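You operate a simulated robot arm through the tools that you are given. There is no shell and no other tool. Be economical: measure what you need, move in short steps, check, and stop when the job is done.

The job below is to be done with a simulated robot arm. You get a single attempt, and the scene is never put back.

Task
Switch the freezer on, then stand the newer soup tub in it.
Fine: the tub goes on the open floor of the freezer; the open lid lights the red lamp: shut the lid, then press the alarm key once, so that the lamp ends dark; the freezer stays on; leave the tray and the other tub where they are.

The check looks at the end state, three seconds after you hand in, the way a careful person would. Anything else that was tipped, shoved, dropped, spilled or broken makes it a failure. A push-on lid holds only when it is set on centred and level and pressed home; a screw cap is set on level and turned clockwise until tight.

Robot
A 6-joint arm with a two-finger parallel gripper on a trunk, on a base that drives. Base frame: it is fixed to the floor where the robot stands at the start and does not move with it; the origin is under the middle of the robot, x ahead of it, y to its left, z up. Readings come in m, degrees, newtons and seconds.
With the tool pointing down near the work surface it reaches from about 0.36 to 0.86 m from the robot's upright axis, wherever it stands. Its first joint turns from -115.0 to 115.0 degrees. Places, roughly: alarm key [0.7, -0.2, 0.6]; fast key [0.7, -0.1, 0.6]; floor of the freezer [0.9, 0, 0.5]; freezer dial [0.8, -0.3, 0.6]; freezer lid [0.9, 0, 0.8]; freezer power switch [0.6, 0, 0.7]; freezer tray [0.8, 0.1, 0.7]; small freezer [0.9, 0, 0.4]. Payload 3.43 kg.
The TCP is the grasp point between the finger pads, 0.034 m short of the fingertips. In the tool frame z runs along the fingers and y along their closing line. Largest opening 0.128 m; finger width 0.024, thickness 0.012; the body of the gripper, 0.048 by 0.13 m, starts 0.096 m behind the TCP.
Orientation is told as [roll, pitch, yaw] about the base's x, y, z axes, in that order, counted from this pose: with the fingers straight down and closing along the base's y, the tool's x points along the base's -x, its y along +y and its z along -z.

Tools
- The arm moves only by the tool nudge_tool. Its argument "series" is a list that holds one entry, the list of rows, each a list of 7 numbers: the shift along the base's x, y, z in units of 30 mm (1.0 is 30 mm), then the turn, a rotation vector about the base's x, y, z in units of 4 degrees (1.0 is 4 degrees), then the finger opening in m, from 0 to 0.128. In form: [[[dx, dy, dz, ax, ay, az, claw], ...]]. A call has 1 to 12 rows; each row shifts and turns the commanded pose from where the row before left it. A call with a number of a shift or a turn outside -1 to 1 is refused whole. Rows are played at 5 a second. More than 0.05 m and 8.6 degrees between two rows, or a gripper value outside its range, and nothing of the call is played. A pose out of reach is approached as far as the arm can. The call stops where the force on the tool passes 90 N (or 10 N more than at its start, if that is more) or the arm is blocked; 0.2 s more then pass. Each finger travels about 0.108 m/s and halts on what it meets, pressing with about 23 N; the grip force reading is that of the motor and also rises with nothing between the fingers. The clock runs only during rows and for 0.2 s after the last one: add rows that do not move to give the fingers time. The reply holds the time, the measured pose of the TCP, the force on the tool along the base axes, the opening and the grip force, in the units named above and with some noise, with the torque about the TCP (base axes, N m) and any sound that the robot's microphone picked up.
- Cameras (640 x 400 px; columns grow to the right, rows downward): "scene" is now at [-0.0659, 0.1091, 1.4096]; the picture's right is [-0.98, -0.20, 0.00], its down [-0.11, 0.57, -0.82] and it looks along [0.16, -0.80, -0.58] (base axes); focal length 214 px, centre (320, 200). "wrist" rides on the gripper at [0.076, -0.011, -0.16] in the tool frame; the picture's right is [0.15, 0.99, 0.00], its down [-0.88, 0.13, -0.46] and it looks along [-0.45, 0.07, 0.89] (tool axes); focal length 234 px, centre (320, 200). There is no depth. A picture from a camera that has moved, and an enlarged one, comes with that camera's place and axes in the base frame and with its lens.
- capture(camera): a new picture of that camera. It takes no simulated time.
- raise_lower(by): slides the trunk up (or, below 0, down) by that many m; the arm and the scene camera ride with it, the base frame stays. It gives what a move gives, with no picture.
- roll_base(legs): drives the robot by 1 to 6 legs, each [ahead, turn to the left] in m and degrees, along the robot's own axes; the way and the turn of a leg run together, so that a leg with both is an arc; at most 1.5 m and 180 degrees a leg. The arm and the cameras ride along, it lands a little off, and it stops where it bumps. It gives what a move gives.
- head_to(pan, tilt): turns the head with the scene camera to pan (to the left, within 103 degrees either way) and tilt (down, from -29 to 69), counted from straight ahead of the robot. It gives what a move gives.
- enlarge(camera, box): a new picture of the part [left, top, right, bottom] of that camera's present view, enlarged. It takes no simulated time.
- sign_off(): hands the job in; it is judged then, once.

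Go step by step. Nothing tells you exact positions but the pictures and the camera data: compare them with the known pose of the tool, close in by small moves and look again before you grip or let go. The budget is 120 turns and 98 pictures, counting those below and the enlarged ones. Unless the task says otherwise, let go and move clear before handing in, and close with one line.

The tools are called after "Emit:" as a command line: name --argument value ..., lists and objects as JSON in quotes. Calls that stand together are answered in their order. nudge_tool: Moves the arm, as the interface text tells. Its arguments: {"type":"object","properties":{"series":{"type":"array"}},"required":["series"]} The other tools are called the same way: raise_lower (by) slides the trunk up or down; roll_base (legs) drives the base; head_to (pan, tilt) turns the head that bears the scene camera; capture (camera) takes a picture; enlarge (camera, box) takes an enlarged picture of a part of a camera's view; sign_off () hands the job in.

At the start:

```text
t: 0.0
eef_pos: [0.4665, 0.0386, 1.4028]
tool_rot: [0.0, 0.0, 0.0]
contact_force: [-0.5, -0.3, 0.2]
wrist_torque: [-0.01, 0.0, -0.02]
opening: 0.128
gripper_force: 0.1
trunk travel left (down, up): [-0.675, 0.115]
robot x, y, heading: [0.0001, -0.0007, -0.1]
head pan, tilt: [-78.7, 35.3]
```

scene: 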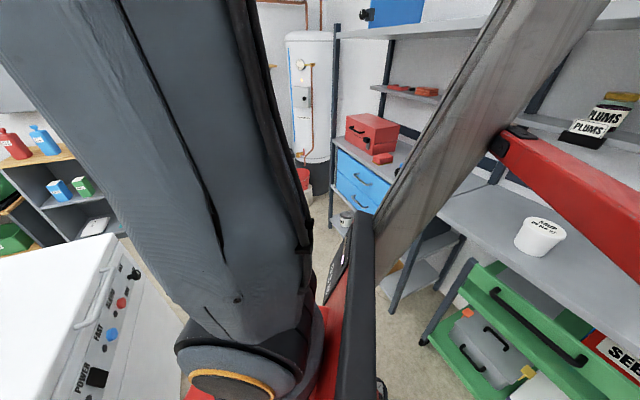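
wrist: 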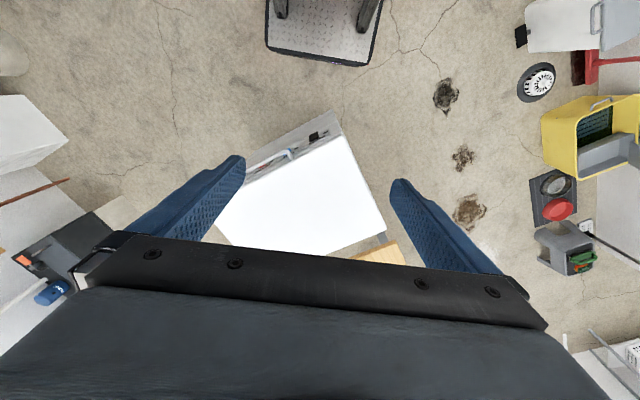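

I see the white freezer on the left of the picture and one soup tub on a bench to the robot's right/behind. I'll look around to find everything.

Emit:
head_to --pan -10 --tilt 50

Emit:
capture --camera "scene"

Emit:
head_to --pan -100 --tilt 35

Emit:
capture --camera "scene"

Emit:
head_to --pan 80 --tilt 30

Emit:
capture --camera "scene"

```text
t: 1.4
eef_pos: [0.4655, 0.0373, 1.4022]
tool_rot: [0.0, 0.1, 0.0]
contact_force: [-0.5, 0.3, -0.2]
wrist_torque: [0.02, 0.01, 0.04]
opening: 0.1278
gripper_force: 0.0
trunk travel left (down, up): [-0.675, 0.115]
robot x, y, heading: [0.0001, 0.0017, -0.3]
head pan, tilt: [-10.0, 50.0]
```

```text
95 pictures are left
camera scene: at [-0.0073, 0.1819, 1.3883], right [-0.17, -0.98, 0.0], down [-0.75, 0.13, -0.64], along [0.63, -0.11, -0.77], focal length 214 px, centre (320, 200)
```

scene: 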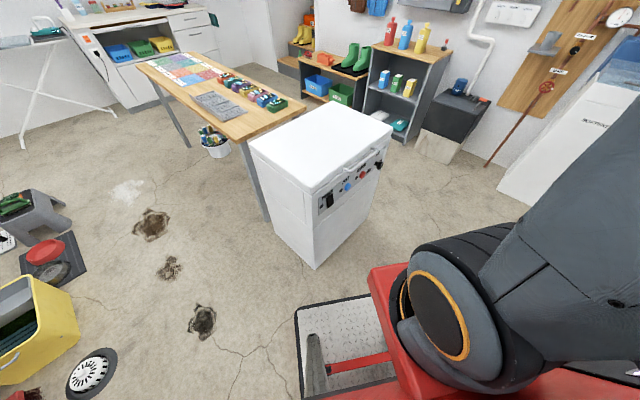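

```text
t: 3.0
eef_pos: [0.4662, 0.0378, 1.4018]
tool_rot: [0.0, -0.1, 0.0]
contact_force: [0.0, 0.1, 0.4]
wrist_torque: [-0.01, 0.01, 0.02]
opening: 0.1282
gripper_force: 0.0
trunk travel left (down, up): [-0.675, 0.115]
robot x, y, heading: [-0.0005, 0.0, 0.1]
head pan, tilt: [-100.0, 35.0]
```

```text
94 pictures are left
camera scene: at [-0.0984, 0.1086, 1.41], right [-0.98, 0.17, 0.0], down [0.1, 0.56, -0.82], along [-0.14, -0.81, -0.57], focal length 214 px, centre (320, 200)
```

scene: 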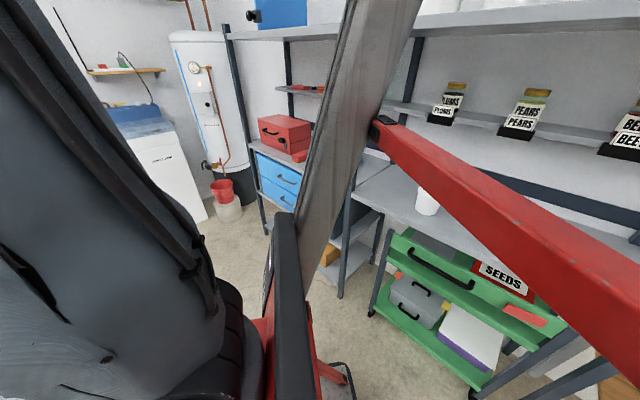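

```text
t: 5.7
eef_pos: [0.4676, 0.0377, 1.4021]
tool_rot: [0.1, 0.0, 0.0]
contact_force: [-0.2, 0.4, 0.4]
wrist_torque: [0.01, 0.0, -0.01]
opening: 0.1278
gripper_force: 0.1
trunk travel left (down, up): [-0.675, 0.115]
robot x, y, heading: [-0.0015, -0.0007, -0.2]
head pan, tilt: [80.0, 30.0]
```

```text
93 pictures are left
camera scene: at [-0.0674, 0.2844, 1.4178], right [0.98, -0.17, 0.0], down [-0.09, -0.49, -0.87], along [0.15, 0.85, -0.5], focal length 214 px, centre (320, 200)
```

scene: 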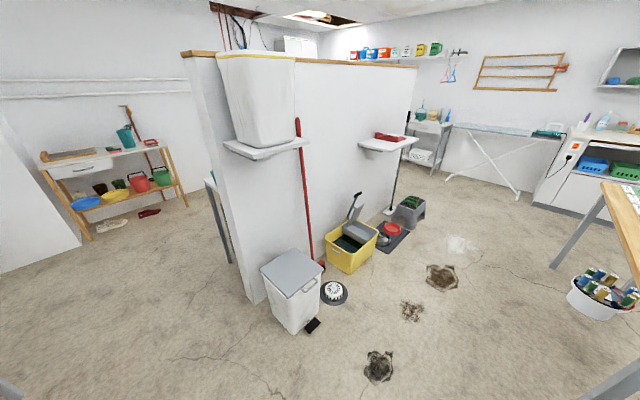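

The freezer stands at about (0.9, 0) with its panel facing (-x,-y); a tub is on the grey bench behind-right. I'll turn the base to the right to see the bench clear of the arm.

Emit:
roll_base --legs '[[0, -60]]'

Emit:
head_to --pan -85 --tilt 30

Emit:
capture --camera "scene"

```text
t: 8.8
eef_pos: [0.2632, -0.3867, 1.4022]
tool_rot: [0.0, 0.0, -60.4]
contact_force: [0.1, 0.5, -0.4]
wrist_torque: [0.03, -0.02, -0.02]
opening: 0.1278
gripper_force: 0.0
trunk travel left (down, up): [-0.675, 0.115]
robot x, y, heading: [0.0006, 0.0034, -60.3]
head pan, tilt: [80.0, 30.0]
```

```text
t: 11.3
eef_pos: [0.2652, -0.3862, 1.4015]
tool_rot: [0.0, 0.1, -60.3]
contact_force: [0.0, 0.7, 0.5]
wrist_torque: [-0.01, 0.0, 0.02]
opening: 0.1279
gripper_force: 0.2
trunk travel left (down, up): [-0.675, 0.115]
robot x, y, heading: [0.0003, 0.0046, -60.4]
head pan, tilt: [-85.0, 30.0]
```

```text
92 pictures are left
camera scene: at [0.0534, 0.1164, 1.4178], right [-0.57, 0.82, 0.0], down [0.41, 0.28, -0.87], along [-0.71, -0.49, -0.5], focal length 214 px, centre (320, 200)
```

scene: 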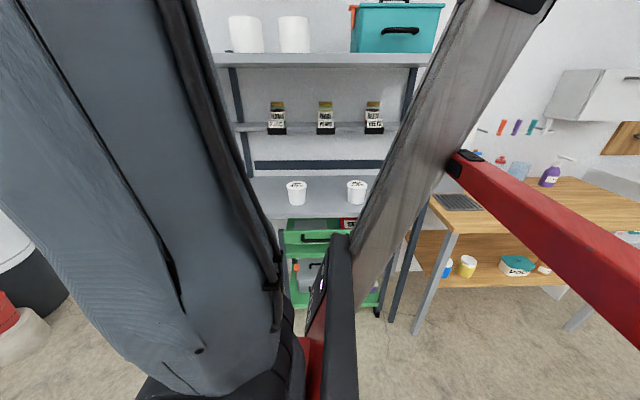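

Two tubs stand on the bench, roughly at (-0.65,-0.5) and (-0.83,-0.27). I'll zoom to read the labels.

Emit:
enlarge --camera "scene" --box '[270, 165, 390, 240]'

```text
5.33 times, centred on (330, 202) of scene
camera zoom: at [0.0534, 0.1164, 1.4178], right [-0.57, 0.82, 0.0], down [0.41, 0.28, -0.87], along [-0.71, -0.49, -0.5], focal length 1144 px, centre (267, 187)
```

zoom: 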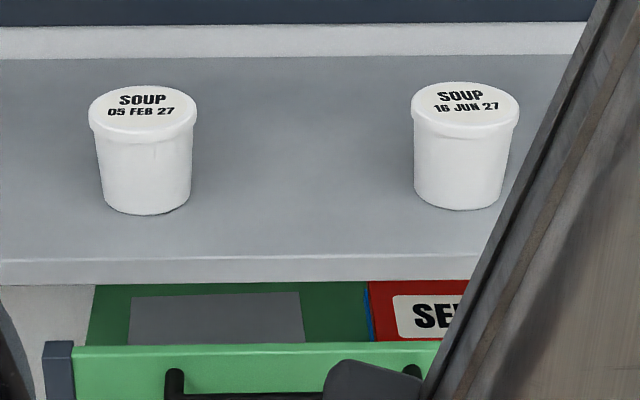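

The newer tub is the right-hand one (16 JUN 27). Now a look at the freezer from here.

Emit:
head_to --pan 50 --tilt 38

Emit:
capture --camera "scene"

```text
t: 13.5
eef_pos: [0.2645, -0.3864, 1.4021]
tool_rot: [0.0, -0.1, -60.3]
contact_force: [0.0, 0.5, 0.3]
wrist_torque: [-0.02, 0.0, 0.01]
opening: 0.1278
gripper_force: 0.1
trunk travel left (down, up): [-0.675, 0.115]
robot x, y, heading: [0.0, 0.004, -60.6]
head pan, tilt: [50.0, 38.0]
```

```text
90 pictures are left
camera scene: at [0.2127, 0.1523, 1.4054], right [-0.18, -0.98, 0.0], down [-0.61, 0.11, -0.79], along [0.78, -0.14, -0.62], focal length 214 px, centre (320, 200)
```

scene: 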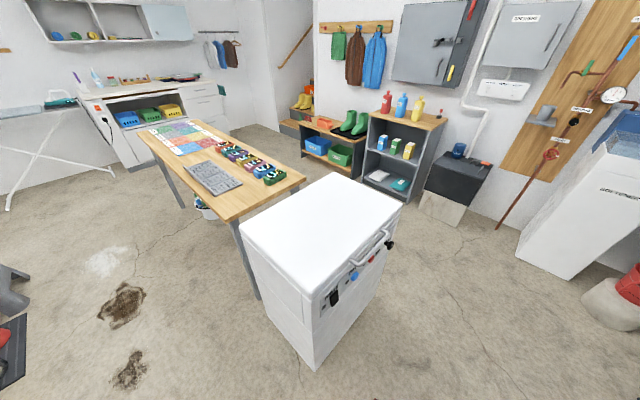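

I'll drive round to stand in front of the freezer's panel, facing it.

Emit:
roll_base --legs '[[0, 4], [0.5, 0], [0, 90]]'

Emit:
head_to --pan -3 --tilt 45

Emit:
capture --camera "scene"

Emit:
capture --camera "wrist"

```text
t: 20.7
eef_pos: [0.642, -0.1188, 1.4018]
tool_rot: [-0.1, 0.0, 34.7]
contact_force: [0.3, -0.2, -0.6]
wrist_torque: [-0.01, 0.01, -0.05]
opening: 0.128
gripper_force: 0.2
trunk travel left (down, up): [-0.675, 0.115]
robot x, y, heading: [0.2761, -0.4141, 34.4]
head pan, tilt: [50.0, 38.0]
```

```text
t: 21.9
eef_pos: [0.6406, -0.1174, 1.4017]
tool_rot: [0.0, 0.0, 34.5]
contact_force: [-0.8, 0.7, 0.2]
wrist_torque: [0.01, -0.02, 0.02]
opening: 0.128
gripper_force: 0.1
trunk travel left (down, up): [-0.675, 0.115]
robot x, y, heading: [0.2782, -0.4144, 34.6]
head pan, tilt: [-3.0, 45.0]
```

```text
89 pictures are left
camera scene: at [0.1678, -0.2573, 1.3952], right [0.53, -0.85, 0.0], down [-0.6, -0.37, -0.71], along [0.6, 0.37, -0.71], focal length 214 px, centre (320, 200)
```

scene: 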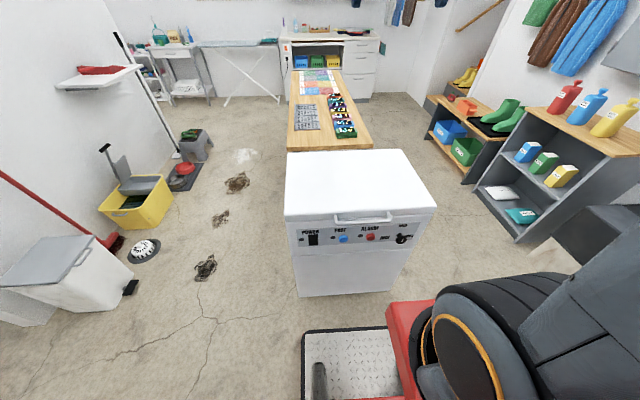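

```text
88 pictures are left
camera wrist: at [0.5845, -0.1698, 1.5614], right [-0.68, 0.73, 0.0], down [0.65, 0.61, 0.46], along [0.33, 0.31, -0.89], focal length 234 px, centre (320, 200)
```

wrist: 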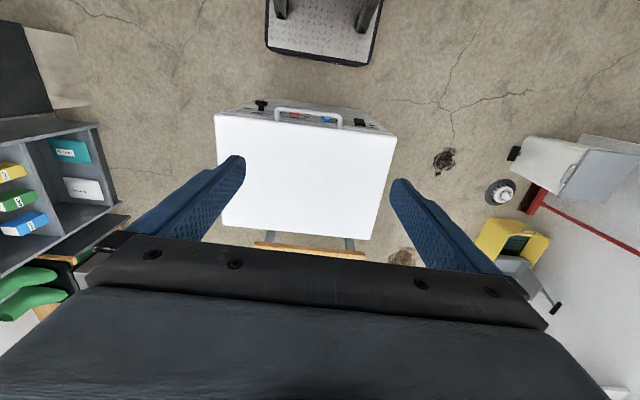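

Now I face the freezer squarely. Zooming in on the panel and handle.

Emit:
enlarge --camera "scene" --box '[275, 195, 435, 295]'

Emit:
enlarge --camera "wrist" --box '[200, 80, 424, 220]'

```text
4.00 times, centred on (355, 245) of scene
camera zoom: at [0.1678, -0.2573, 1.3952], right [0.53, -0.85, 0.0], down [-0.6, -0.37, -0.71], along [0.6, 0.37, -0.71], focal length 858 px, centre (180, 20)
```

zoom: 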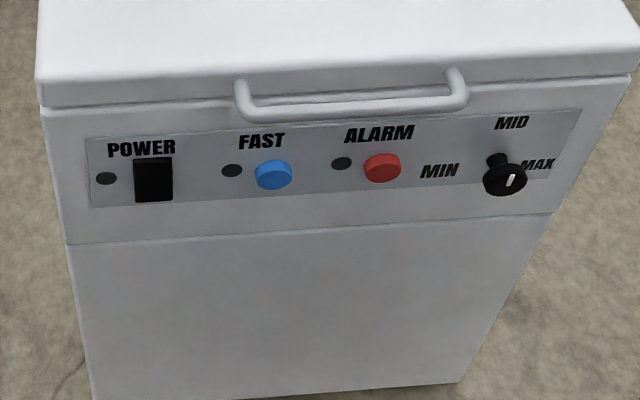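

```text
2.86 times, centred on (312, 150) of wrist
camera zoom: at [0.5845, -0.1698, 1.5614], right [-0.68, 0.73, 0.0], down [0.65, 0.61, 0.46], along [0.33, 0.31, -0.89], focal length 669 px, centre (343, 343)
```

zoom: 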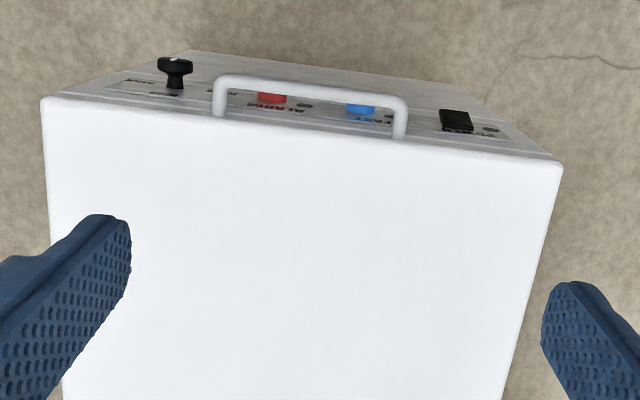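

Triangulated: power switch ≈ (0.583, 0.031, 0.653), alarm key ≈ (0.726,-0.162,0.649), handle bar ≈ (0.668,-0.135,0.793), panel facing heading 36.5°. I'll back off a little, square up and lower the trunk.

Emit:
roll_base --legs '[[-0.15, 2]]'

Emit:
raise_lower --by -0.4

```text
t: 23.3
eef_pos: [0.507, -0.193, 1.4014]
tool_rot: [0.0, 0.0, 36.6]
contact_force: [-0.1, 0.3, 0.6]
wrist_torque: [0.0, 0.06, 0.0]
opening: 0.128
gripper_force: 0.0
trunk travel left (down, up): [-0.675, 0.115]
robot x, y, heading: [0.1535, -0.5018, 36.5]
head pan, tilt: [-3.0, 45.0]
```

```text
t: 27.1
eef_pos: [0.5059, -0.1946, 1.0021]
tool_rot: [0.0, 0.0, 36.6]
contact_force: [0.1, -1.0, 0.6]
wrist_torque: [-0.01, 0.0, -0.01]
opening: 0.128
gripper_force: 0.1
trunk travel left (down, up): [-0.275, 0.515]
robot x, y, heading: [0.1563, -0.503, 36.6]
head pan, tilt: [-3.0, 45.0]
```

Rotating the tool to point forward at the panel, fingers closing.

Emit:
nudge_tool --series '[[[0.1, 0.08, 0, 0.741, -1, 0, 0.0], [0.1, 0.08, 0, 0.741, -1, 0, 0.0], [0.1, 0.08, 0, 0.741, -1, 0, 0.0], [0.1, 0.08, 0, 0.741, -1, 0, 0.0], [0.1, 0.08, 0, 0.741, -1, 0, 0.0], [0.1, 0.08, 0, 0.741, -1, 0, 0.0], [0.1, 0.08, 0, 0.741, -1, 0, 0.0], [0.1, 0.08, 0, 0.741, -1, 0, 0.0], [0.1, 0.08, 0, 0.741, -1, 0, 0.0], [0.1, 0.08, 0, 0.741, -1, 0, 0.0], [0.1, 0.08, 0, 0.741, -1, 0, 0.0], [0.1, 0.08, 0, 0.741, -1, 0, 0.0]]]'

Emit:
nudge_tool --series '[[[0, 0, 0, 0.741, -1, 0, 0.0], [0, 0, 0, 0.741, -1, 0, 0.0], [0, 0, 0, 0.741, -1, 0, 0.0], [0, 0, 0, 0.741, -1, 0, 0.0], [0, 0, 0, 0.741, -1, 0, 0.0], [0, 0, 0, 0.741, -1, 0, 0.0], [-0.595, 0.803, -1, 0, 0, 0, 0.0], [-0.595, 0.803, -1, 0, 0, 0, 0.0], [-0.595, 0.803, -1, 0, 0, 0, 0.0], [-0.595, 0.803, -1, 0, 0, 0, 0.0], [0, 0, -1, 0, 0, 0, 0.0], [0, 0, -1, 0, 0, 0, 0.0]]]'

Emit:
capture --camera "scene"

```text
t: 29.8
eef_pos: [0.6645, -0.0418, 1.0265]
tool_rot: [-0.2, -59.8, 36.6]
contact_force: [-0.5, 0.7, 0.2]
wrist_torque: [0.0, -0.02, 0.04]
opening: 0.0001
gripper_force: 23.7
out of reach, approached as far as the arm can: row 1, 2, 3, 4, 5, 6, 7, 8, 9, 10, 11, 12
trunk travel left (down, up): [-0.275, 0.515]
robot x, y, heading: [0.1555, -0.5068, 36.4]
head pan, tilt: [-3.0, 45.0]
```

```text
t: 32.4
eef_pos: [0.6044, 0.0677, 0.8429]
tool_rot: [-3.0, -89.6, 39.5]
contact_force: [0.0, 0.6, -0.4]
wrist_torque: [0.0, 0.02, -0.02]
opening: 0.0001
gripper_force: 22.9
out of reach, approached as far as the arm can: row 1, 2, 4
trunk travel left (down, up): [-0.275, 0.515]
robot x, y, heading: [0.1562, -0.5015, 36.5]
head pan, tilt: [-3.0, 45.0]
```

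```text
85 pictures are left
camera scene: at [0.1286, -0.2832, 0.9952], right [0.55, -0.83, 0.0], down [-0.59, -0.39, -0.71], along [0.59, 0.39, -0.71], focal length 214 px, centre (320, 200)
```

scene: 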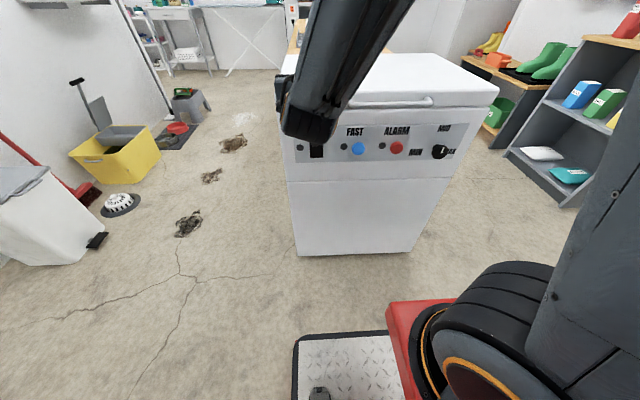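

The tool now points forward but sits above the left lid edge (the arm can't fold closer). I'll lift a bit and drive back.

Emit:
nudge_tool --series '[[[0, 0, 1, 0, 0, 0, 0.0], [0, 0, 0, 0, 0, 0, 0.0]]]'

Emit:
roll_base --legs '[[-0.18, 0]]'

Emit:
capture --camera "scene"

Emit:
capture --camera "wrist"

```text
t: 33.0
eef_pos: [0.6054, 0.0683, 0.8733]
tool_rot: [-7.3, -89.5, 43.8]
contact_force: [0.2, 0.6, 1.2]
wrist_torque: [-0.03, 0.02, -0.04]
opening: 0.0002
gripper_force: 22.7
trunk travel left (down, up): [-0.275, 0.515]
robot x, y, heading: [0.156, -0.504, 36.9]
head pan, tilt: [-3.0, 45.0]
```

```text
t: 34.5
eef_pos: [0.4623, -0.0383, 0.8734]
tool_rot: [-8.7, -89.4, 45.2]
contact_force: [-0.1, 0.7, 0.1]
wrist_torque: [-0.01, -0.01, 0.03]
opening: 0.0
gripper_force: 22.8
trunk travel left (down, up): [-0.275, 0.515]
robot x, y, heading: [0.0131, -0.6105, 36.6]
head pan, tilt: [-3.0, 45.0]
```

```text
84 pictures are left
camera scene: at [-0.0146, -0.3894, 0.9952], right [0.55, -0.83, 0.0], down [-0.59, -0.39, -0.71], along [0.59, 0.39, -0.71], focal length 214 px, centre (320, 200)
```

scene: 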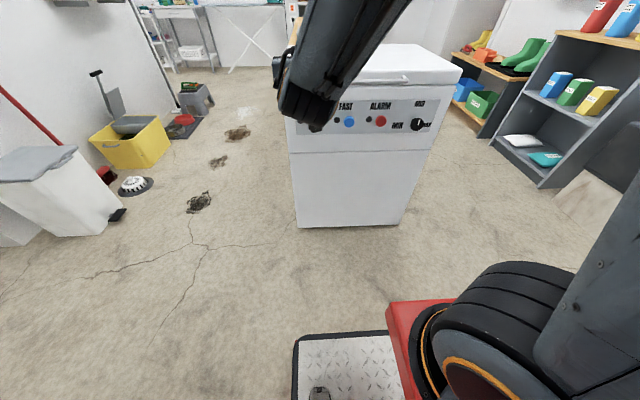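

```text
83 pictures are left
camera wrist: at [0.3403, -0.1425, 0.7984], right [-0.59, 0.8, -0.15], down [-0.44, -0.16, 0.88], along [0.68, 0.58, 0.44], focal length 234 px, centre (320, 200)
```

wrist: 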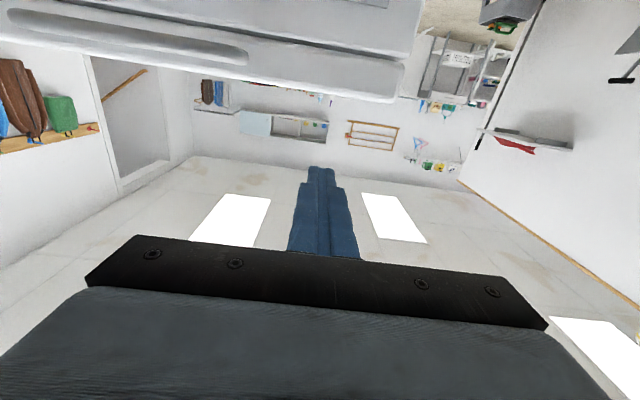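

Tool points squarely at the freezer now. Lowering to switch height and shifting slightly right.

Emit:
nudge_tool --series '[[[0.3, -0.4, -1, 0, 0, 0, 0.0], [0, 0, -1, 0, 0, 0, 0.0], [0, 0, -1, 0, 0, 0, 0.0], [0, 0, -1, 0, 0, 0, 0.0], [0, 0, -1, 0, 0, 0, 0.0], [0, 0, -1, 0, 0, 0, 0.0], [0, 0, -1, 0, 0, 0, 0.0], [0, 0, 0, 0, 0, 0, 0.0]]]'

Emit:
capture --camera "scene"

```text
t: 36.2
eef_pos: [0.4711, -0.0294, 0.693]
tool_rot: [-54.1, -88.7, 89.9]
contact_force: [-0.1, -0.8, 1.2]
wrist_torque: [-0.03, 0.03, 0.02]
opening: 0.0002
gripper_force: 23.3
out of reach, approached as far as the arm can: row 6, 7
trunk travel left (down, up): [-0.275, 0.515]
robot x, y, heading: [0.0095, -0.609, 36.5]
head pan, tilt: [-3.0, 45.0]
```

```text
82 pictures are left
camera scene: at [-0.0146, -0.3894, 0.9952], right [0.55, -0.83, 0.0], down [-0.59, -0.39, -0.71], along [0.59, 0.39, -0.71], focal length 214 px, centre (320, 200)
```

scene: 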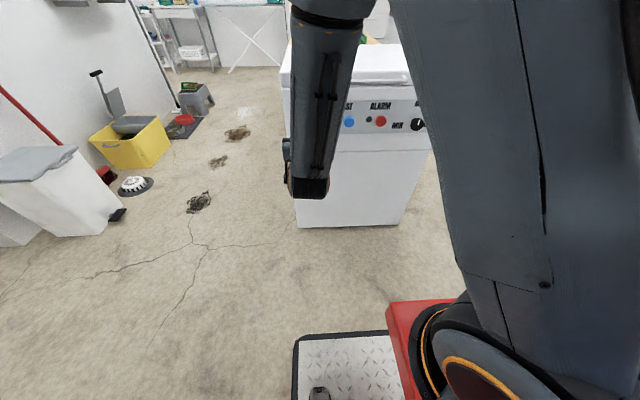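

At this reach the arm can't go lower while level, so I'll lower the trunk to reach the lower (protruding) half of the rocker.

Emit:
raise_lower --by -0.05

Emit:
nudge_tool --series '[[[0.36, -0.48, 0, 0, 0, 0, 0.0], [0.5, 0.37, 0, 0, 0, 0, 0.0], [0.5, 0.37, 0, 0, 0, 0, 0.0], [0, 0, 0, 0, 0, 0, 0.0]]]'

Emit:
capture --camera "scene"

Emit:
capture --camera "wrist"

```text
t: 37.2
eef_pos: [0.4825, -0.0195, 0.6439]
tool_rot: [-53.8, -88.6, 89.7]
contact_force: [0.0, 0.7, 0.3]
wrist_torque: [0.03, 0.01, 0.02]
opening: 0.0
gripper_force: 23.4
trunk travel left (down, up): [-0.225, 0.565]
robot x, y, heading: [0.0132, -0.6083, 36.4]
head pan, tilt: [-3.0, 45.0]
```

```text
t: 38.2
eef_pos: [0.522, -0.0113, 0.6432]
tool_rot: [-54.1, -88.6, 89.8]
contact_force: [0.0, -0.2, -0.5]
wrist_torque: [0.04, 0.0, -0.01]
opening: 0.0002
gripper_force: 23.0
trunk travel left (down, up): [-0.225, 0.565]
robot x, y, heading: [0.0103, -0.612, 36.6]
head pan, tilt: [-3.0, 45.0]
```

```text
81 pictures are left
camera scene: at [-0.0034, -0.3811, 0.9452], right [0.55, -0.83, 0.0], down [-0.59, -0.39, -0.71], along [0.59, 0.39, -0.71], focal length 214 px, centre (320, 200)
```

scene: 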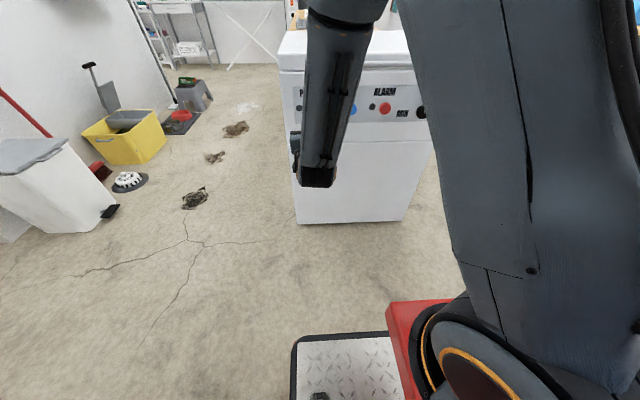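

```text
80 pictures are left
camera wrist: at [0.3991, -0.1162, 0.5691], right [-0.58, 0.8, -0.17], down [-0.45, -0.14, 0.88], along [0.68, 0.59, 0.44], focal length 234 px, centre (320, 200)
```

wrist: 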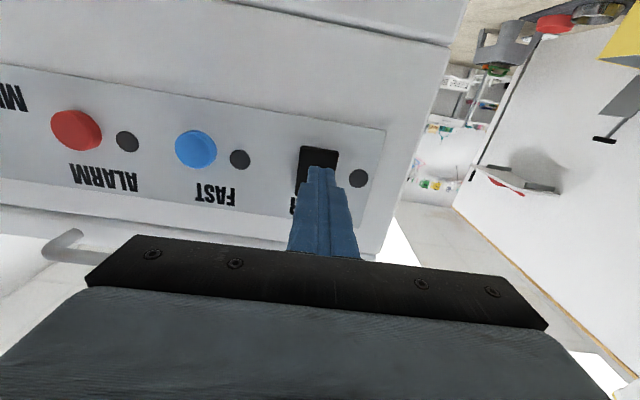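

The fingertips line up with the lower half of the rocker. Pressing forward gently.

Emit:
nudge_tool --series '[[[0.3, 0.22, 0, 0, 0, 0, 0.0], [0.3, 0.22, 0, 0, 0, 0, 0.0], [0.27, 0.2, 0, 0, 0, 0, 0.0], [0, 0, 0, 0, 0, 0, 0.0]]]'

Emit:
nudge_tool --series '[[[0.13, 0.1, 0, 0, 0, 0, 0.0], [0, 0, 0, 0, 0, 0, 0.0]]]'

Emit:
nudge_tool --series '[[[0.13, 0.1, 0, 0, 0, 0, 0.0], [0, 0, 0, 0, 0, 0, 0.0]]]'

Emit:
capture --camera "wrist"

```text
t: 39.2
eef_pos: [0.5502, 0.0067, 0.6419]
tool_rot: [-52.7, -88.4, 88.7]
contact_force: [0.0, 0.0, 0.2]
wrist_torque: [0.0, -0.02, -0.02]
opening: 0.0001
gripper_force: 23.0
trunk travel left (down, up): [-0.225, 0.565]
robot x, y, heading: [0.0129, -0.6103, 36.6]
head pan, tilt: [-3.0, 45.0]
```

```text
t: 39.8
eef_pos: [0.5536, 0.0103, 0.6428]
tool_rot: [-54.0, -88.5, 89.9]
contact_force: [-0.8, 0.2, -0.4]
wrist_torque: [-0.01, 0.04, 0.04]
opening: 0.0
gripper_force: 22.7
trunk travel left (down, up): [-0.225, 0.565]
robot x, y, heading: [0.0095, -0.6062, 36.7]
head pan, tilt: [-3.0, 45.0]
```

```text
t: 40.4
eef_pos: [0.5531, 0.0103, 0.6415]
tool_rot: [-47.3, -88.3, 83.3]
contact_force: [-49.5, -44.3, -7.8]
wrist_torque: [1.01, 0.18, -0.04]
opening: 0.0002
gripper_force: 23.4
trunk travel left (down, up): [-0.225, 0.565]
robot x, y, heading: [0.013, -0.607, 36.4]
head pan, tilt: [-3.0, 45.0]
```

```text
79 pictures are left
camera wrist: at [0.4305, -0.0943, 0.5688], right [-0.58, 0.8, -0.17], down [-0.44, -0.14, 0.89], along [0.68, 0.59, 0.43], focal length 234 px, centre (320, 200)
```

wrist: 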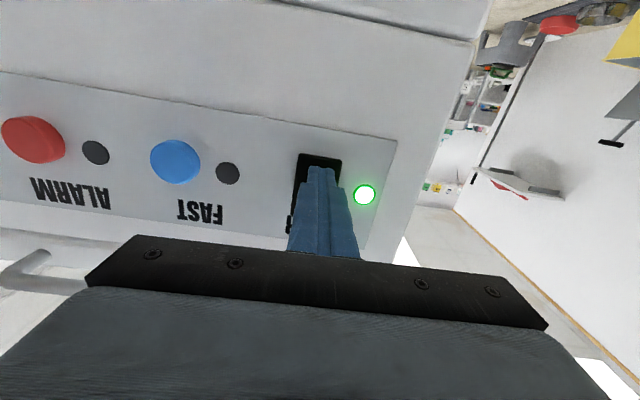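

Power lamp is green. I'll back off, roll the gripper so it closes vertically, and move to the handle's height and centre.

Emit:
nudge_tool --series '[[[-0.8, -0.6, 0, 0, 0, 0, 0.0], [-0.8, -0.6, 0, 0, 0, 0, 0.0], [-0.4, -0.3, 0, 1, 0.741, 0, 0.03], [0, 0, 0, 1, 0.741, 0, 0.03], [0, 0, 0, 1, 0.741, 0, 0.03], [0, 0, 0, 1, 0.741, 0, 0.03], [0, 0, 0, 1, 0.741, 0, 0.03], [0, 0, 0, 1, 0.741, 0, 0.04], [0, 0, 0, 1, 0.741, 0, 0.04], [0, 0, 0, 1, 0.741, 0, 0.05], [0, 0, 0, 1, 0.741, 0, 0.05], [0, 0, 0, 1, 0.741, 0, 0.06]]]'

Emit:
nudge_tool --series '[[[0.5, -0.67, 0.6, 1, 0.741, 0, 0.06], [0.5, -0.67, 0.6, 1, 0.741, 0, 0.06], [0.5, -0.67, 0.6, 1, 0.741, 0, 0.06], [0.5, -0.67, 0.6, 1, 0.741, 0, 0.06], [0.5, -0.67, 0.6, 1, 0.741, 0, 0.06], [0.5, -0.67, 0.6, 1, 0.741, 0, 0.06], [0.5, -0.67, 0.6, 1, 0.741, 0, 0.06], [0.2, -0.27, 0.6, 1, 0.741, 0, 0.06], [0, 0, 0, 0, 0, 0, 0.06], [0, 0, 0, 0, 0, 0, 0.06]]]'

Emit:
capture --camera "scene"

Emit:
capture --camera "wrist"

```text
t: 43.0
eef_pos: [0.4392, 0.099, 0.8538]
tool_rot: [83.4, -56.9, -49.3]
contact_force: [0.4, -0.1, 0.2]
wrist_torque: [-0.02, 0.0, -0.01]
opening: 0.0601
gripper_force: 0.2
out of reach, approached as far as the arm can: row 3, 4, 5, 6, 7, 8, 9, 10, 11, 12
trunk travel left (down, up): [-0.225, 0.565]
robot x, y, heading: [0.0118, -0.6072, 36.4]
head pan, tilt: [-3.0, 45.0]
```

```text
t: 45.2
eef_pos: [0.5129, -0.0252, 1.1124]
tool_rot: [87.1, -16.5, -51.6]
contact_force: [-0.1, -0.1, 0.7]
wrist_torque: [-0.04, -0.01, 0.02]
opening: 0.0598
gripper_force: 0.1
out of reach, approached as far as the arm can: row 1, 2, 3, 4, 5, 6, 7
trunk travel left (down, up): [-0.225, 0.565]
robot x, y, heading: [0.0087, -0.6099, 36.5]
head pan, tilt: [-3.0, 45.0]
```

```text
78 pictures are left
camera scene: at [-0.0034, -0.3812, 0.9452], right [0.55, -0.83, 0.0], down [-0.59, -0.39, -0.71], along [0.59, 0.39, -0.71], focal length 214 px, centre (320, 200)
```

scene: 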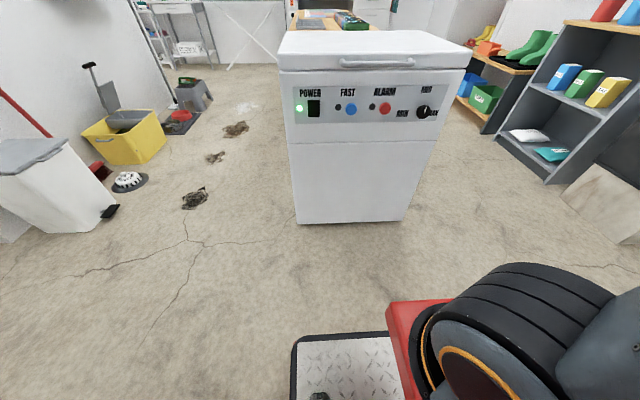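

```text
77 pictures are left
camera wrist: at [0.343, -0.0676, 1.0878], right [-0.22, 0.36, 0.91], down [0.15, -0.91, 0.4], along [0.96, 0.22, 0.15], focal length 234 px, centre (320, 200)
```

wrist: 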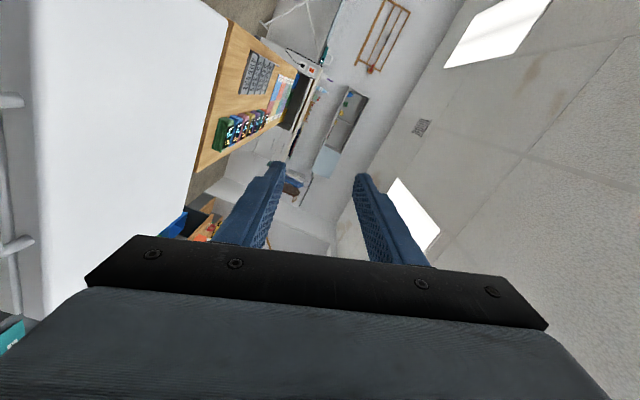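

The power lamp is lit. The arm wandered high because rolling at low height was out of reach; I'll finish the roll here, move right, then lower with the trunk.

Emit:
nudge_tool --series '[[[0.5, -0.67, 0, 1, 0.741, 0, 0.06], [0.5, -0.67, 0, 1, 0.741, 0, 0.06], [0.5, -0.67, 0, 1, 0.741, 0, 0.06], [0.5, -0.67, 0, 0.3, 0.222, 0, 0.06], [0.5, -0.67, 0, 0, 0, 0, 0.06], [0.5, -0.67, 0, 0, 0, 0, 0.06], [0.5, -0.67, 0, 0, 0, 0, 0.06], [0, 0, 0, 0, 0, 0, 0.06], [0, 0, 0, 0, 0, 0, 0.06]]]'

Emit:
raise_lower --by -0.2

```text
t: 47.2
eef_pos: [0.6099, -0.1634, 1.1463]
tool_rot: [88.5, 0.0, -51.9]
contact_force: [0.5, 0.3, 0.0]
wrist_torque: [0.02, -0.01, -0.01]
opening: 0.06
gripper_force: 0.0
out of reach, approached as far as the arm can: row 1, 2, 3, 6
trunk travel left (down, up): [-0.225, 0.565]
robot x, y, heading: [0.0107, -0.6099, 36.6]
head pan, tilt: [-3.0, 45.0]
```

```text
t: 49.3
eef_pos: [0.6498, -0.135, 0.9463]
tool_rot: [88.7, 0.0, -51.8]
contact_force: [-0.1, -0.3, 0.3]
wrist_torque: [-0.02, 0.01, 0.0]
opening: 0.0603
gripper_force: 0.0
trunk travel left (down, up): [-0.025, 0.765]
robot x, y, heading: [0.0093, -0.6087, 36.4]
head pan, tilt: [-3.0, 45.0]
```

The tool is level and rolled, in front of the handle but above it. I'll back the base a little and try to lower with the arm.

Emit:
roll_base --legs '[[-0.12, 0]]'

Emit:
nudge_tool --series '[[[0.3, 0.22, -0.8, 0, 0, 0, 0.06], [0.3, 0.22, -0.8, 0, 0, 0, 0.06], [0, 0, -0.8, 0, 0, 0, 0.06], [0, 0, -0.8, 0, 0, 0, 0.06], [0, 0, -0.8, 0, 0, 0, 0.06], [0, 0, -0.8, 0, 0, 0, 0.06], [0, 0, 0, 0, 0, 0, 0.06]]]'

Emit:
capture --camera "wrist"

```text
t: 50.4
eef_pos: [0.6158, -0.1735, 0.9495]
tool_rot: [89.0, -0.1, -52.3]
contact_force: [-0.5, 0.4, 0.6]
wrist_torque: [-0.01, -0.03, 0.02]
opening: 0.06
gripper_force: 0.1
trunk travel left (down, up): [-0.025, 0.765]
robot x, y, heading: [-0.0287, -0.6384, 36.2]
head pan, tilt: [-3.0, 45.0]
stopped in leg 1: the robot was blocked; the commanded pose is now the measured one
```

```text
t: 52.0
eef_pos: [0.6351, -0.1602, 0.8045]
tool_rot: [89.2, 0.0, -52.3]
contact_force: [0.4, -0.3, -0.3]
wrist_torque: [0.02, -0.02, 0.0]
opening: 0.0599
gripper_force: 0.1
trunk travel left (down, up): [-0.025, 0.765]
robot x, y, heading: [-0.0265, -0.6373, 36.0]
head pan, tilt: [-3.0, 45.0]
```

```text
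76 pictures are left
camera wrist: at [0.4622, -0.1981, 0.7958], right [-0.08, 0.13, 0.99], down [0.18, -0.97, 0.14], along [0.98, 0.19, 0.05], focal length 234 px, centre (320, 200)
```

wrist: 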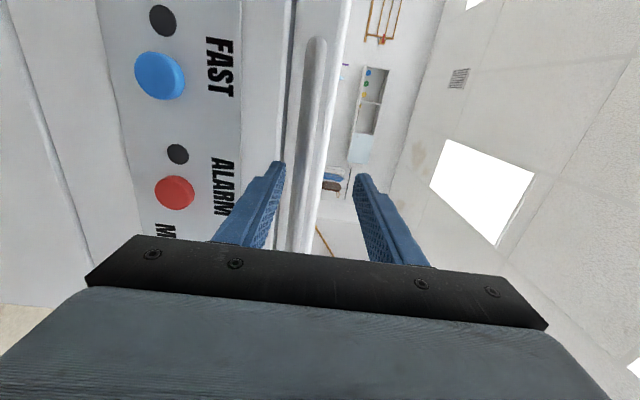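

The bar lies between the two open fingers. Going down ~8 mm and forward in small steps.

Emit:
nudge_tool --series '[[[0.27, 0.2, -0.15, 0, 0, 0, 0.06], [0.27, 0.2, -0.1, 0, 0, 0, 0.06], [0, 0, 0, 0, 0, 0, 0.06]]]'

Emit:
nudge_tool --series '[[[0.2, 0.15, 0, 0, 0, 0, 0.06], [0, 0, 0, 0, 0, 0, 0.06]]]'

Emit:
nudge_tool --series '[[[0.2, 0.15, 0, 0, 0, 0, 0.06], [0, 0, 0, 0, 0, 0, 0.06]]]'

Emit:
capture --camera "wrist"

```text
t: 52.8
eef_pos: [0.6513, -0.1485, 0.7978]
tool_rot: [89.0, 0.0, -52.3]
contact_force: [0.2, -0.1, 0.3]
wrist_torque: [0.0, 0.04, 0.03]
opening: 0.0601
gripper_force: 0.1
trunk travel left (down, up): [-0.025, 0.765]
robot x, y, heading: [-0.0246, -0.638, 36.1]
head pan, tilt: [-3.0, 45.0]
```

```text
t: 53.4
eef_pos: [0.6577, -0.1446, 0.7973]
tool_rot: [89.0, 0.0, -52.4]
contact_force: [0.2, 0.2, 0.5]
wrist_torque: [0.02, -0.04, -0.01]
opening: 0.06
gripper_force: 0.1
trunk travel left (down, up): [-0.025, 0.765]
robot x, y, heading: [-0.0262, -0.6405, 35.9]
head pan, tilt: [-3.0, 45.0]
```

```text
t: 54.0
eef_pos: [0.6634, -0.1389, 0.7989]
tool_rot: [89.0, 0.0, -52.3]
contact_force: [-0.2, -0.7, -0.6]
wrist_torque: [-0.02, 0.01, -0.02]
opening: 0.0599
gripper_force: 0.0
trunk travel left (down, up): [-0.025, 0.765]
robot x, y, heading: [-0.0244, -0.6413, 35.8]
head pan, tilt: [-3.0, 45.0]
```

```text
75 pictures are left
camera wrist: at [0.4901, -0.177, 0.7891], right [-0.08, 0.13, 0.99], down [0.18, -0.97, 0.14], along [0.98, 0.19, 0.05], focal length 234 px, centre (320, 200)
```

wrist: 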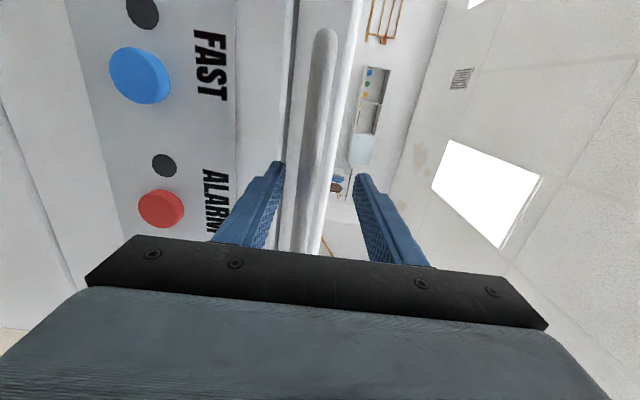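

Bar is well inside the finger gap; lowering 6 mm and closing on it.

Emit:
nudge_tool --series '[[[0.08, 0.06, -0.2, 0, 0, 0, 0.05], [0, 0, 0, 0, 0, 0, 0.03], [0, 0, 0, 0, 0, 0, 0.01], [0, 0, 0, 0, 0, 0, 0.01], [0, 0, 0, 0, 0, 0, 0.01]]]'

Emit:
capture --camera "wrist"

```text
t: 55.1
eef_pos: [0.6651, -0.1358, 0.7926]
tool_rot: [89.0, 0.0, -52.3]
contact_force: [1.5, 0.9, -2.4]
wrist_torque: [0.03, 0.14, -0.06]
opening: 0.0157
gripper_force: 45.6
trunk travel left (down, up): [-0.025, 0.765]
robot x, y, heading: [-0.0262, -0.6379, 35.9]
head pan, tilt: [-3.0, 45.0]
```

```text
74 pictures are left
camera wrist: at [0.4919, -0.1745, 0.783], right [-0.08, 0.13, 0.99], down [0.18, -0.97, 0.14], along [0.98, 0.19, 0.05], focal length 234 px, centre (320, 200)
```

wrist: 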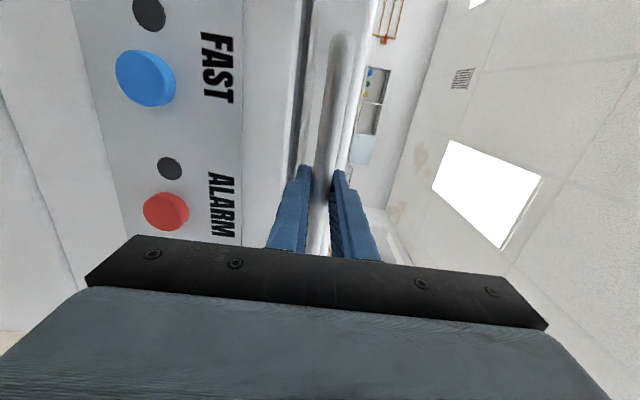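

Gripped on the bar (15.7 mm). Lifting the first degrees along the lid's arc.

Emit:
nudge_tool --series '[[[0.03, 0.02, 0.5, 0, 0, 0, 0.01], [0, 0, 0.5, 0, 0, 0, 0.01], [0.085, 0.063, 1, 0, 0, 0, 0.01], [0, 0, 0, 0, 0, 0, 0.01]]]'

Emit:
capture --camera "wrist"

```text
t: 56.1
eef_pos: [0.6688, -0.1333, 0.8486]
tool_rot: [88.8, 0.0, -52.3]
contact_force: [30.9, 24.5, -8.7]
wrist_torque: [0.09, 0.12, -0.03]
opening: 0.0156
gripper_force: 44.3
trunk travel left (down, up): [-0.025, 0.765]
robot x, y, heading: [-0.0233, -0.639, 35.8]
head pan, tilt: [-3.0, 45.0]
```

```text
73 pictures are left
camera wrist: at [0.4963, -0.1715, 0.8413], right [-0.07, 0.13, 0.99], down [0.18, -0.97, 0.14], along [0.98, 0.19, 0.05], focal length 234 px, centre (320, 200)
```

wrist: 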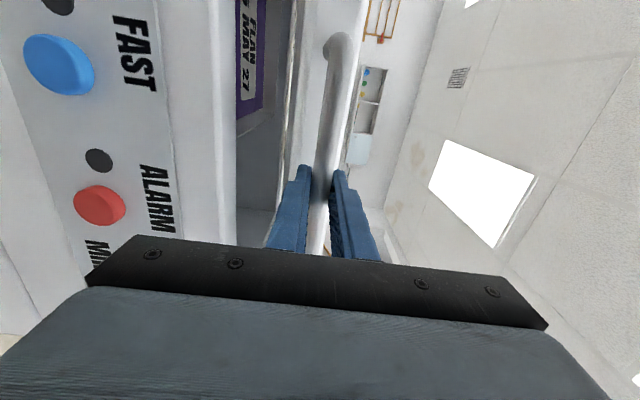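

The lid is opening; force shows it wants to go a bit more forward. Continuing along the arc with more forward motion.

Emit:
nudge_tool --series '[[[0.15, 0.11, 0, 0, 0, 0, 0.01], [0.2, 0.15, 0.95, 0, 0, 0, 0.01], [0.25, 0.185, 0.95, 0, 0, 0, 0.01], [0.3, 0.22, 0.93, 0, 0, 0, 0.01], [0, 0, 0, 0, 0, 0, 0.01]]]'

```text
t: 57.4
eef_pos: [0.6927, -0.1176, 0.9381]
tool_rot: [89.2, 0.0, -52.2]
contact_force: [-15.4, -7.8, 9.6]
wrist_torque: [0.33, 0.12, -0.16]
opening: 0.0159
gripper_force: 45.5
trunk travel left (down, up): [-0.025, 0.765]
robot x, y, heading: [-0.0314, -0.6399, 35.6]
head pan, tilt: [-3.0, 45.0]
```

Geometry fits a 0.435 m radius hinge arc. Continuing.

Emit:
nudge_tool --series '[[[0.337, 0.25, 0.92, 0, 0, 0, 0.01], [0.385, 0.286, 0.89, 0, 0, 0, 0.01], [0.436, 0.323, 0.857, 0, 0, 0, 0.01], [0.482, 0.357, 0.813, 0, 0, 0, 0.01], [0, 0, 0, 0, 0, 0, 0.01]]]'

Emit:
capture --camera "wrist"

```text
t: 58.3
eef_pos: [0.7223, -0.0941, 0.9993]
tool_rot: [92.4, 0.0, -53.2]
contact_force: [-18.1, -16.9, 18.0]
wrist_torque: [0.0, 0.19, -0.23]
opening: 0.0198
gripper_force: 8.5
out of reach, approached as far as the arm can: row 2, 3, 4
trunk travel left (down, up): [-0.025, 0.765]
robot x, y, heading: [-0.0284, -0.6396, 35.8]
head pan, tilt: [-3.0, 45.0]
stopped in row 4: the force on the tool passed its limit at 103 N (the readings are from after the stop); the commanded pose is now the measured one
```

```text
72 pictures are left
camera wrist: at [0.5486, -0.1289, 0.9802], right [-0.12, 0.09, 0.99], down [0.16, -0.98, 0.11], along [0.98, 0.17, 0.11], focal length 234 px, centre (320, 200)
```

wrist: 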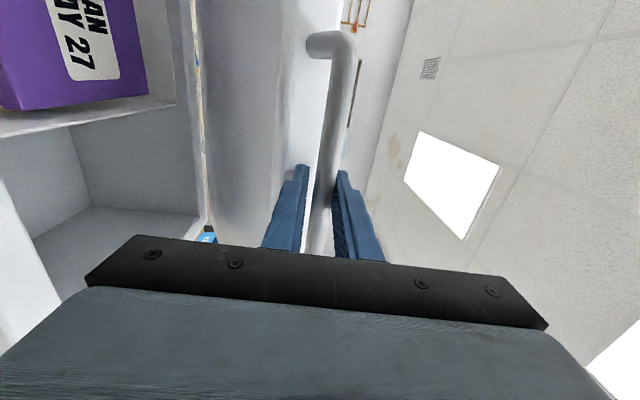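

The arm is at its far limit. I'll loosen the fingers slightly (lower finger still under the bar) to see whether the lid carries itself.

Emit:
nudge_tool --series '[[[0, 0, 0, 0, 0, 0, 0.04], [0, 0, 0, 0, 0, 0, 0.04], [0, 0, 0, 0, 0, 0, 0.04]]]'

Emit:
capture --camera "wrist"

```text
t: 59.1
eef_pos: [0.72, -0.0948, 0.9982]
tool_rot: [92.5, 0.1, -53.3]
contact_force: [-32.2, -30.0, 26.8]
wrist_torque: [-0.18, -0.14, -0.46]
opening: 0.024
gripper_force: 0.1
trunk travel left (down, up): [-0.025, 0.765]
robot x, y, heading: [-0.0249, -0.6363, 35.9]
head pan, tilt: [-3.0, 45.0]
```

```text
71 pictures are left
camera wrist: at [0.5478, -0.1293, 0.9806], right [-0.12, 0.09, 0.99], down [0.16, -0.98, 0.11], along [0.98, 0.17, 0.11], focal length 234 px, centre (320, 200)
```

wrist: 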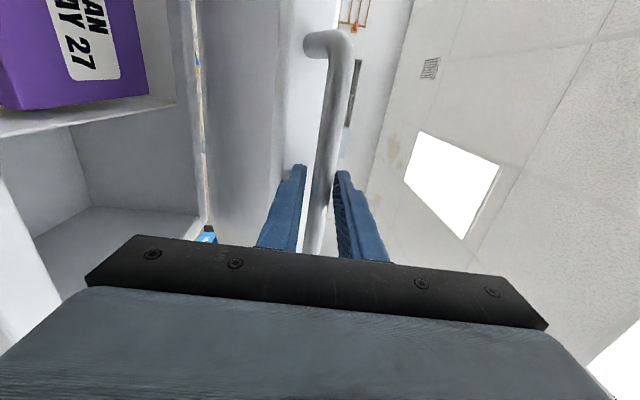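

The finger tips are pressing the lid face; easing back 10 mm.

Emit:
nudge_tool --series '[[[-0.27, -0.2, 0, 0, 0, 0, 0.03], [0, 0, 0, 0, 0, 0, 0.03], [0, 0, 0, 0, 0, 0, 0.03]]]'

Emit:
capture --camera "wrist"

```text
t: 59.9
eef_pos: [0.7169, -0.097, 0.9907]
tool_rot: [91.8, -0.1, -53.2]
contact_force: [-6.3, -8.0, 7.8]
wrist_torque: [-0.08, -0.09, -0.2]
opening: 0.0253
gripper_force: 0.0
trunk travel left (down, up): [-0.025, 0.765]
robot x, y, heading: [-0.0227, -0.6434, 35.8]
head pan, tilt: [-3.0, 45.0]
```

```text
70 pictures are left
camera wrist: at [0.5432, -0.1326, 0.9744], right [-0.11, 0.1, 0.99], down [0.16, -0.98, 0.12], along [0.98, 0.17, 0.1], focal length 234 px, centre (320, 200)
```

wrist: 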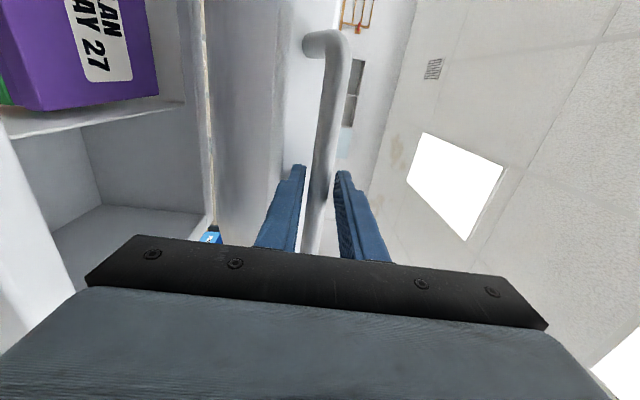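

Still slight contact with the face; backing off another 15 mm.

Emit:
nudge_tool --series '[[[-0.4, -0.3, 0, 0, 0, 0, 0.03], [0, 0, 0, 0, 0, 0, 0.03], [0, 0, 0, 0, 0, 0, 0.03]]]'

Emit:
capture --camera "wrist"

```text
t: 60.7
eef_pos: [0.7037, -0.1068, 0.9908]
tool_rot: [91.9, 0.0, -53.2]
contact_force: [0.7, 0.1, -0.3]
wrist_torque: [-0.01, 0.0, 0.02]
opening: 0.03
gripper_force: 0.1
trunk travel left (down, up): [-0.025, 0.765]
robot x, y, heading: [-0.0251, -0.6446, 35.9]
head pan, tilt: [-3.0, 45.0]
```

```text
69 pictures are left
camera wrist: at [0.531, -0.1417, 0.9746], right [-0.11, 0.1, 0.99], down [0.16, -0.98, 0.12], along [0.98, 0.17, 0.1], focal length 234 px, centre (320, 200)
```

wrist: 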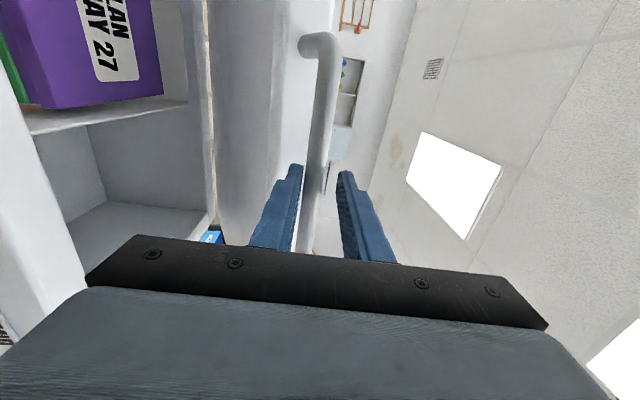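

The lid holds itself at about 30°. I'll back out, then come under the lid with closed fingers and push it fully open.

Emit:
nudge_tool --series '[[[-0.6, -0.44, 0, 0, 0, 0, 0.03], [-0.6, -0.44, 0, 0, 0, 0, 0.03], [-0.6, -0.44, 0, 0, 0, 0, 0.0], [-0.6, -0.44, -0.8, 0, 0, 0, 0.0], [0, 0, -0.8, 0, 0, 0, 0.0], [0, 0, -0.8, 0, 0, 0, 0.0], [0, 0, 0, 0, 0, 0, 0.0]]]'

Emit:
capture --camera "wrist"

Emit:
capture --camera "scene"

```text
t: 62.3
eef_pos: [0.6331, -0.1606, 0.9206]
tool_rot: [92.1, 0.0, -53.2]
contact_force: [0.2, 0.3, 0.4]
wrist_torque: [-0.01, -0.01, 0.02]
opening: 0.0
gripper_force: 22.9
trunk travel left (down, up): [-0.025, 0.765]
robot x, y, heading: [-0.0263, -0.6441, 35.8]
head pan, tilt: [-3.0, 45.0]
```

```text
68 pictures are left
camera wrist: at [0.4599, -0.1947, 0.9037], right [-0.11, 0.1, 0.99], down [0.16, -0.98, 0.12], along [0.98, 0.17, 0.1], focal length 234 px, centre (320, 200)
```

wrist: 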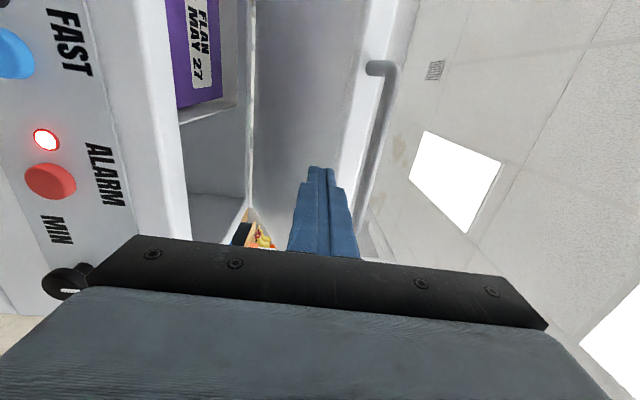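

```text
67 pictures are left
camera scene: at [0.008, -0.3803, 0.7452], right [0.54, -0.84, 0.0], down [-0.59, -0.38, -0.71], along [0.59, 0.38, -0.71], focal length 214 px, centre (320, 200)
```

scene: 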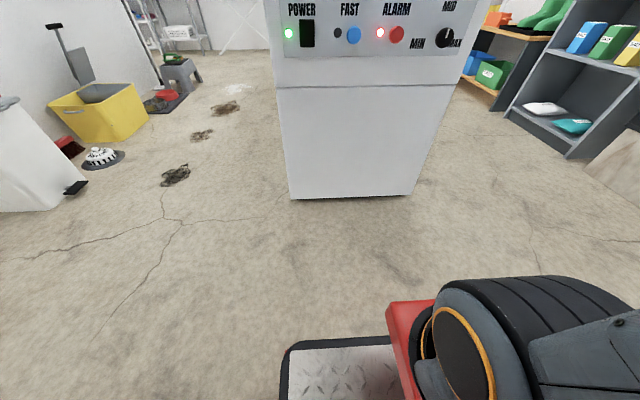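

Alarm lamp lit as expected. Driving forward so the fingers push under the lid.

Emit:
roll_base --legs '[[0.12, 0]]'

Emit:
capture --camera "wrist"

```text
t: 63.5
eef_pos: [0.7323, -0.0906, 0.9215]
tool_rot: [91.9, 0.0, -53.3]
contact_force: [0.0, -0.8, 0.0]
wrist_torque: [0.02, 0.04, -0.02]
opening: 0.0
gripper_force: 22.9
trunk travel left (down, up): [-0.025, 0.765]
robot x, y, heading: [0.0739, -0.5711, 35.4]
head pan, tilt: [-3.0, 45.0]
```

```text
66 pictures are left
camera wrist: at [0.5584, -0.1246, 0.904], right [-0.11, 0.1, 0.99], down [0.16, -0.98, 0.11], along [0.98, 0.17, 0.1], focal length 234 px, centre (320, 200)
```

wrist: 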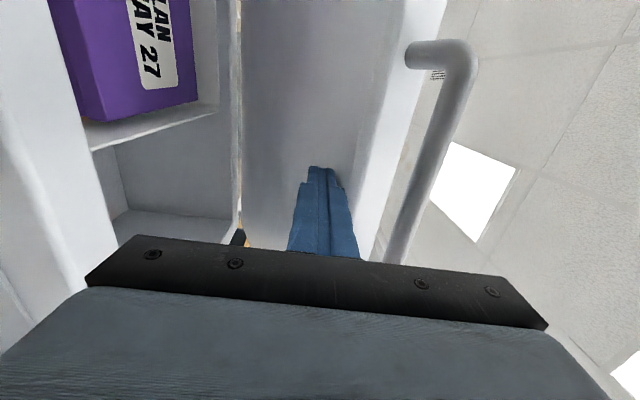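

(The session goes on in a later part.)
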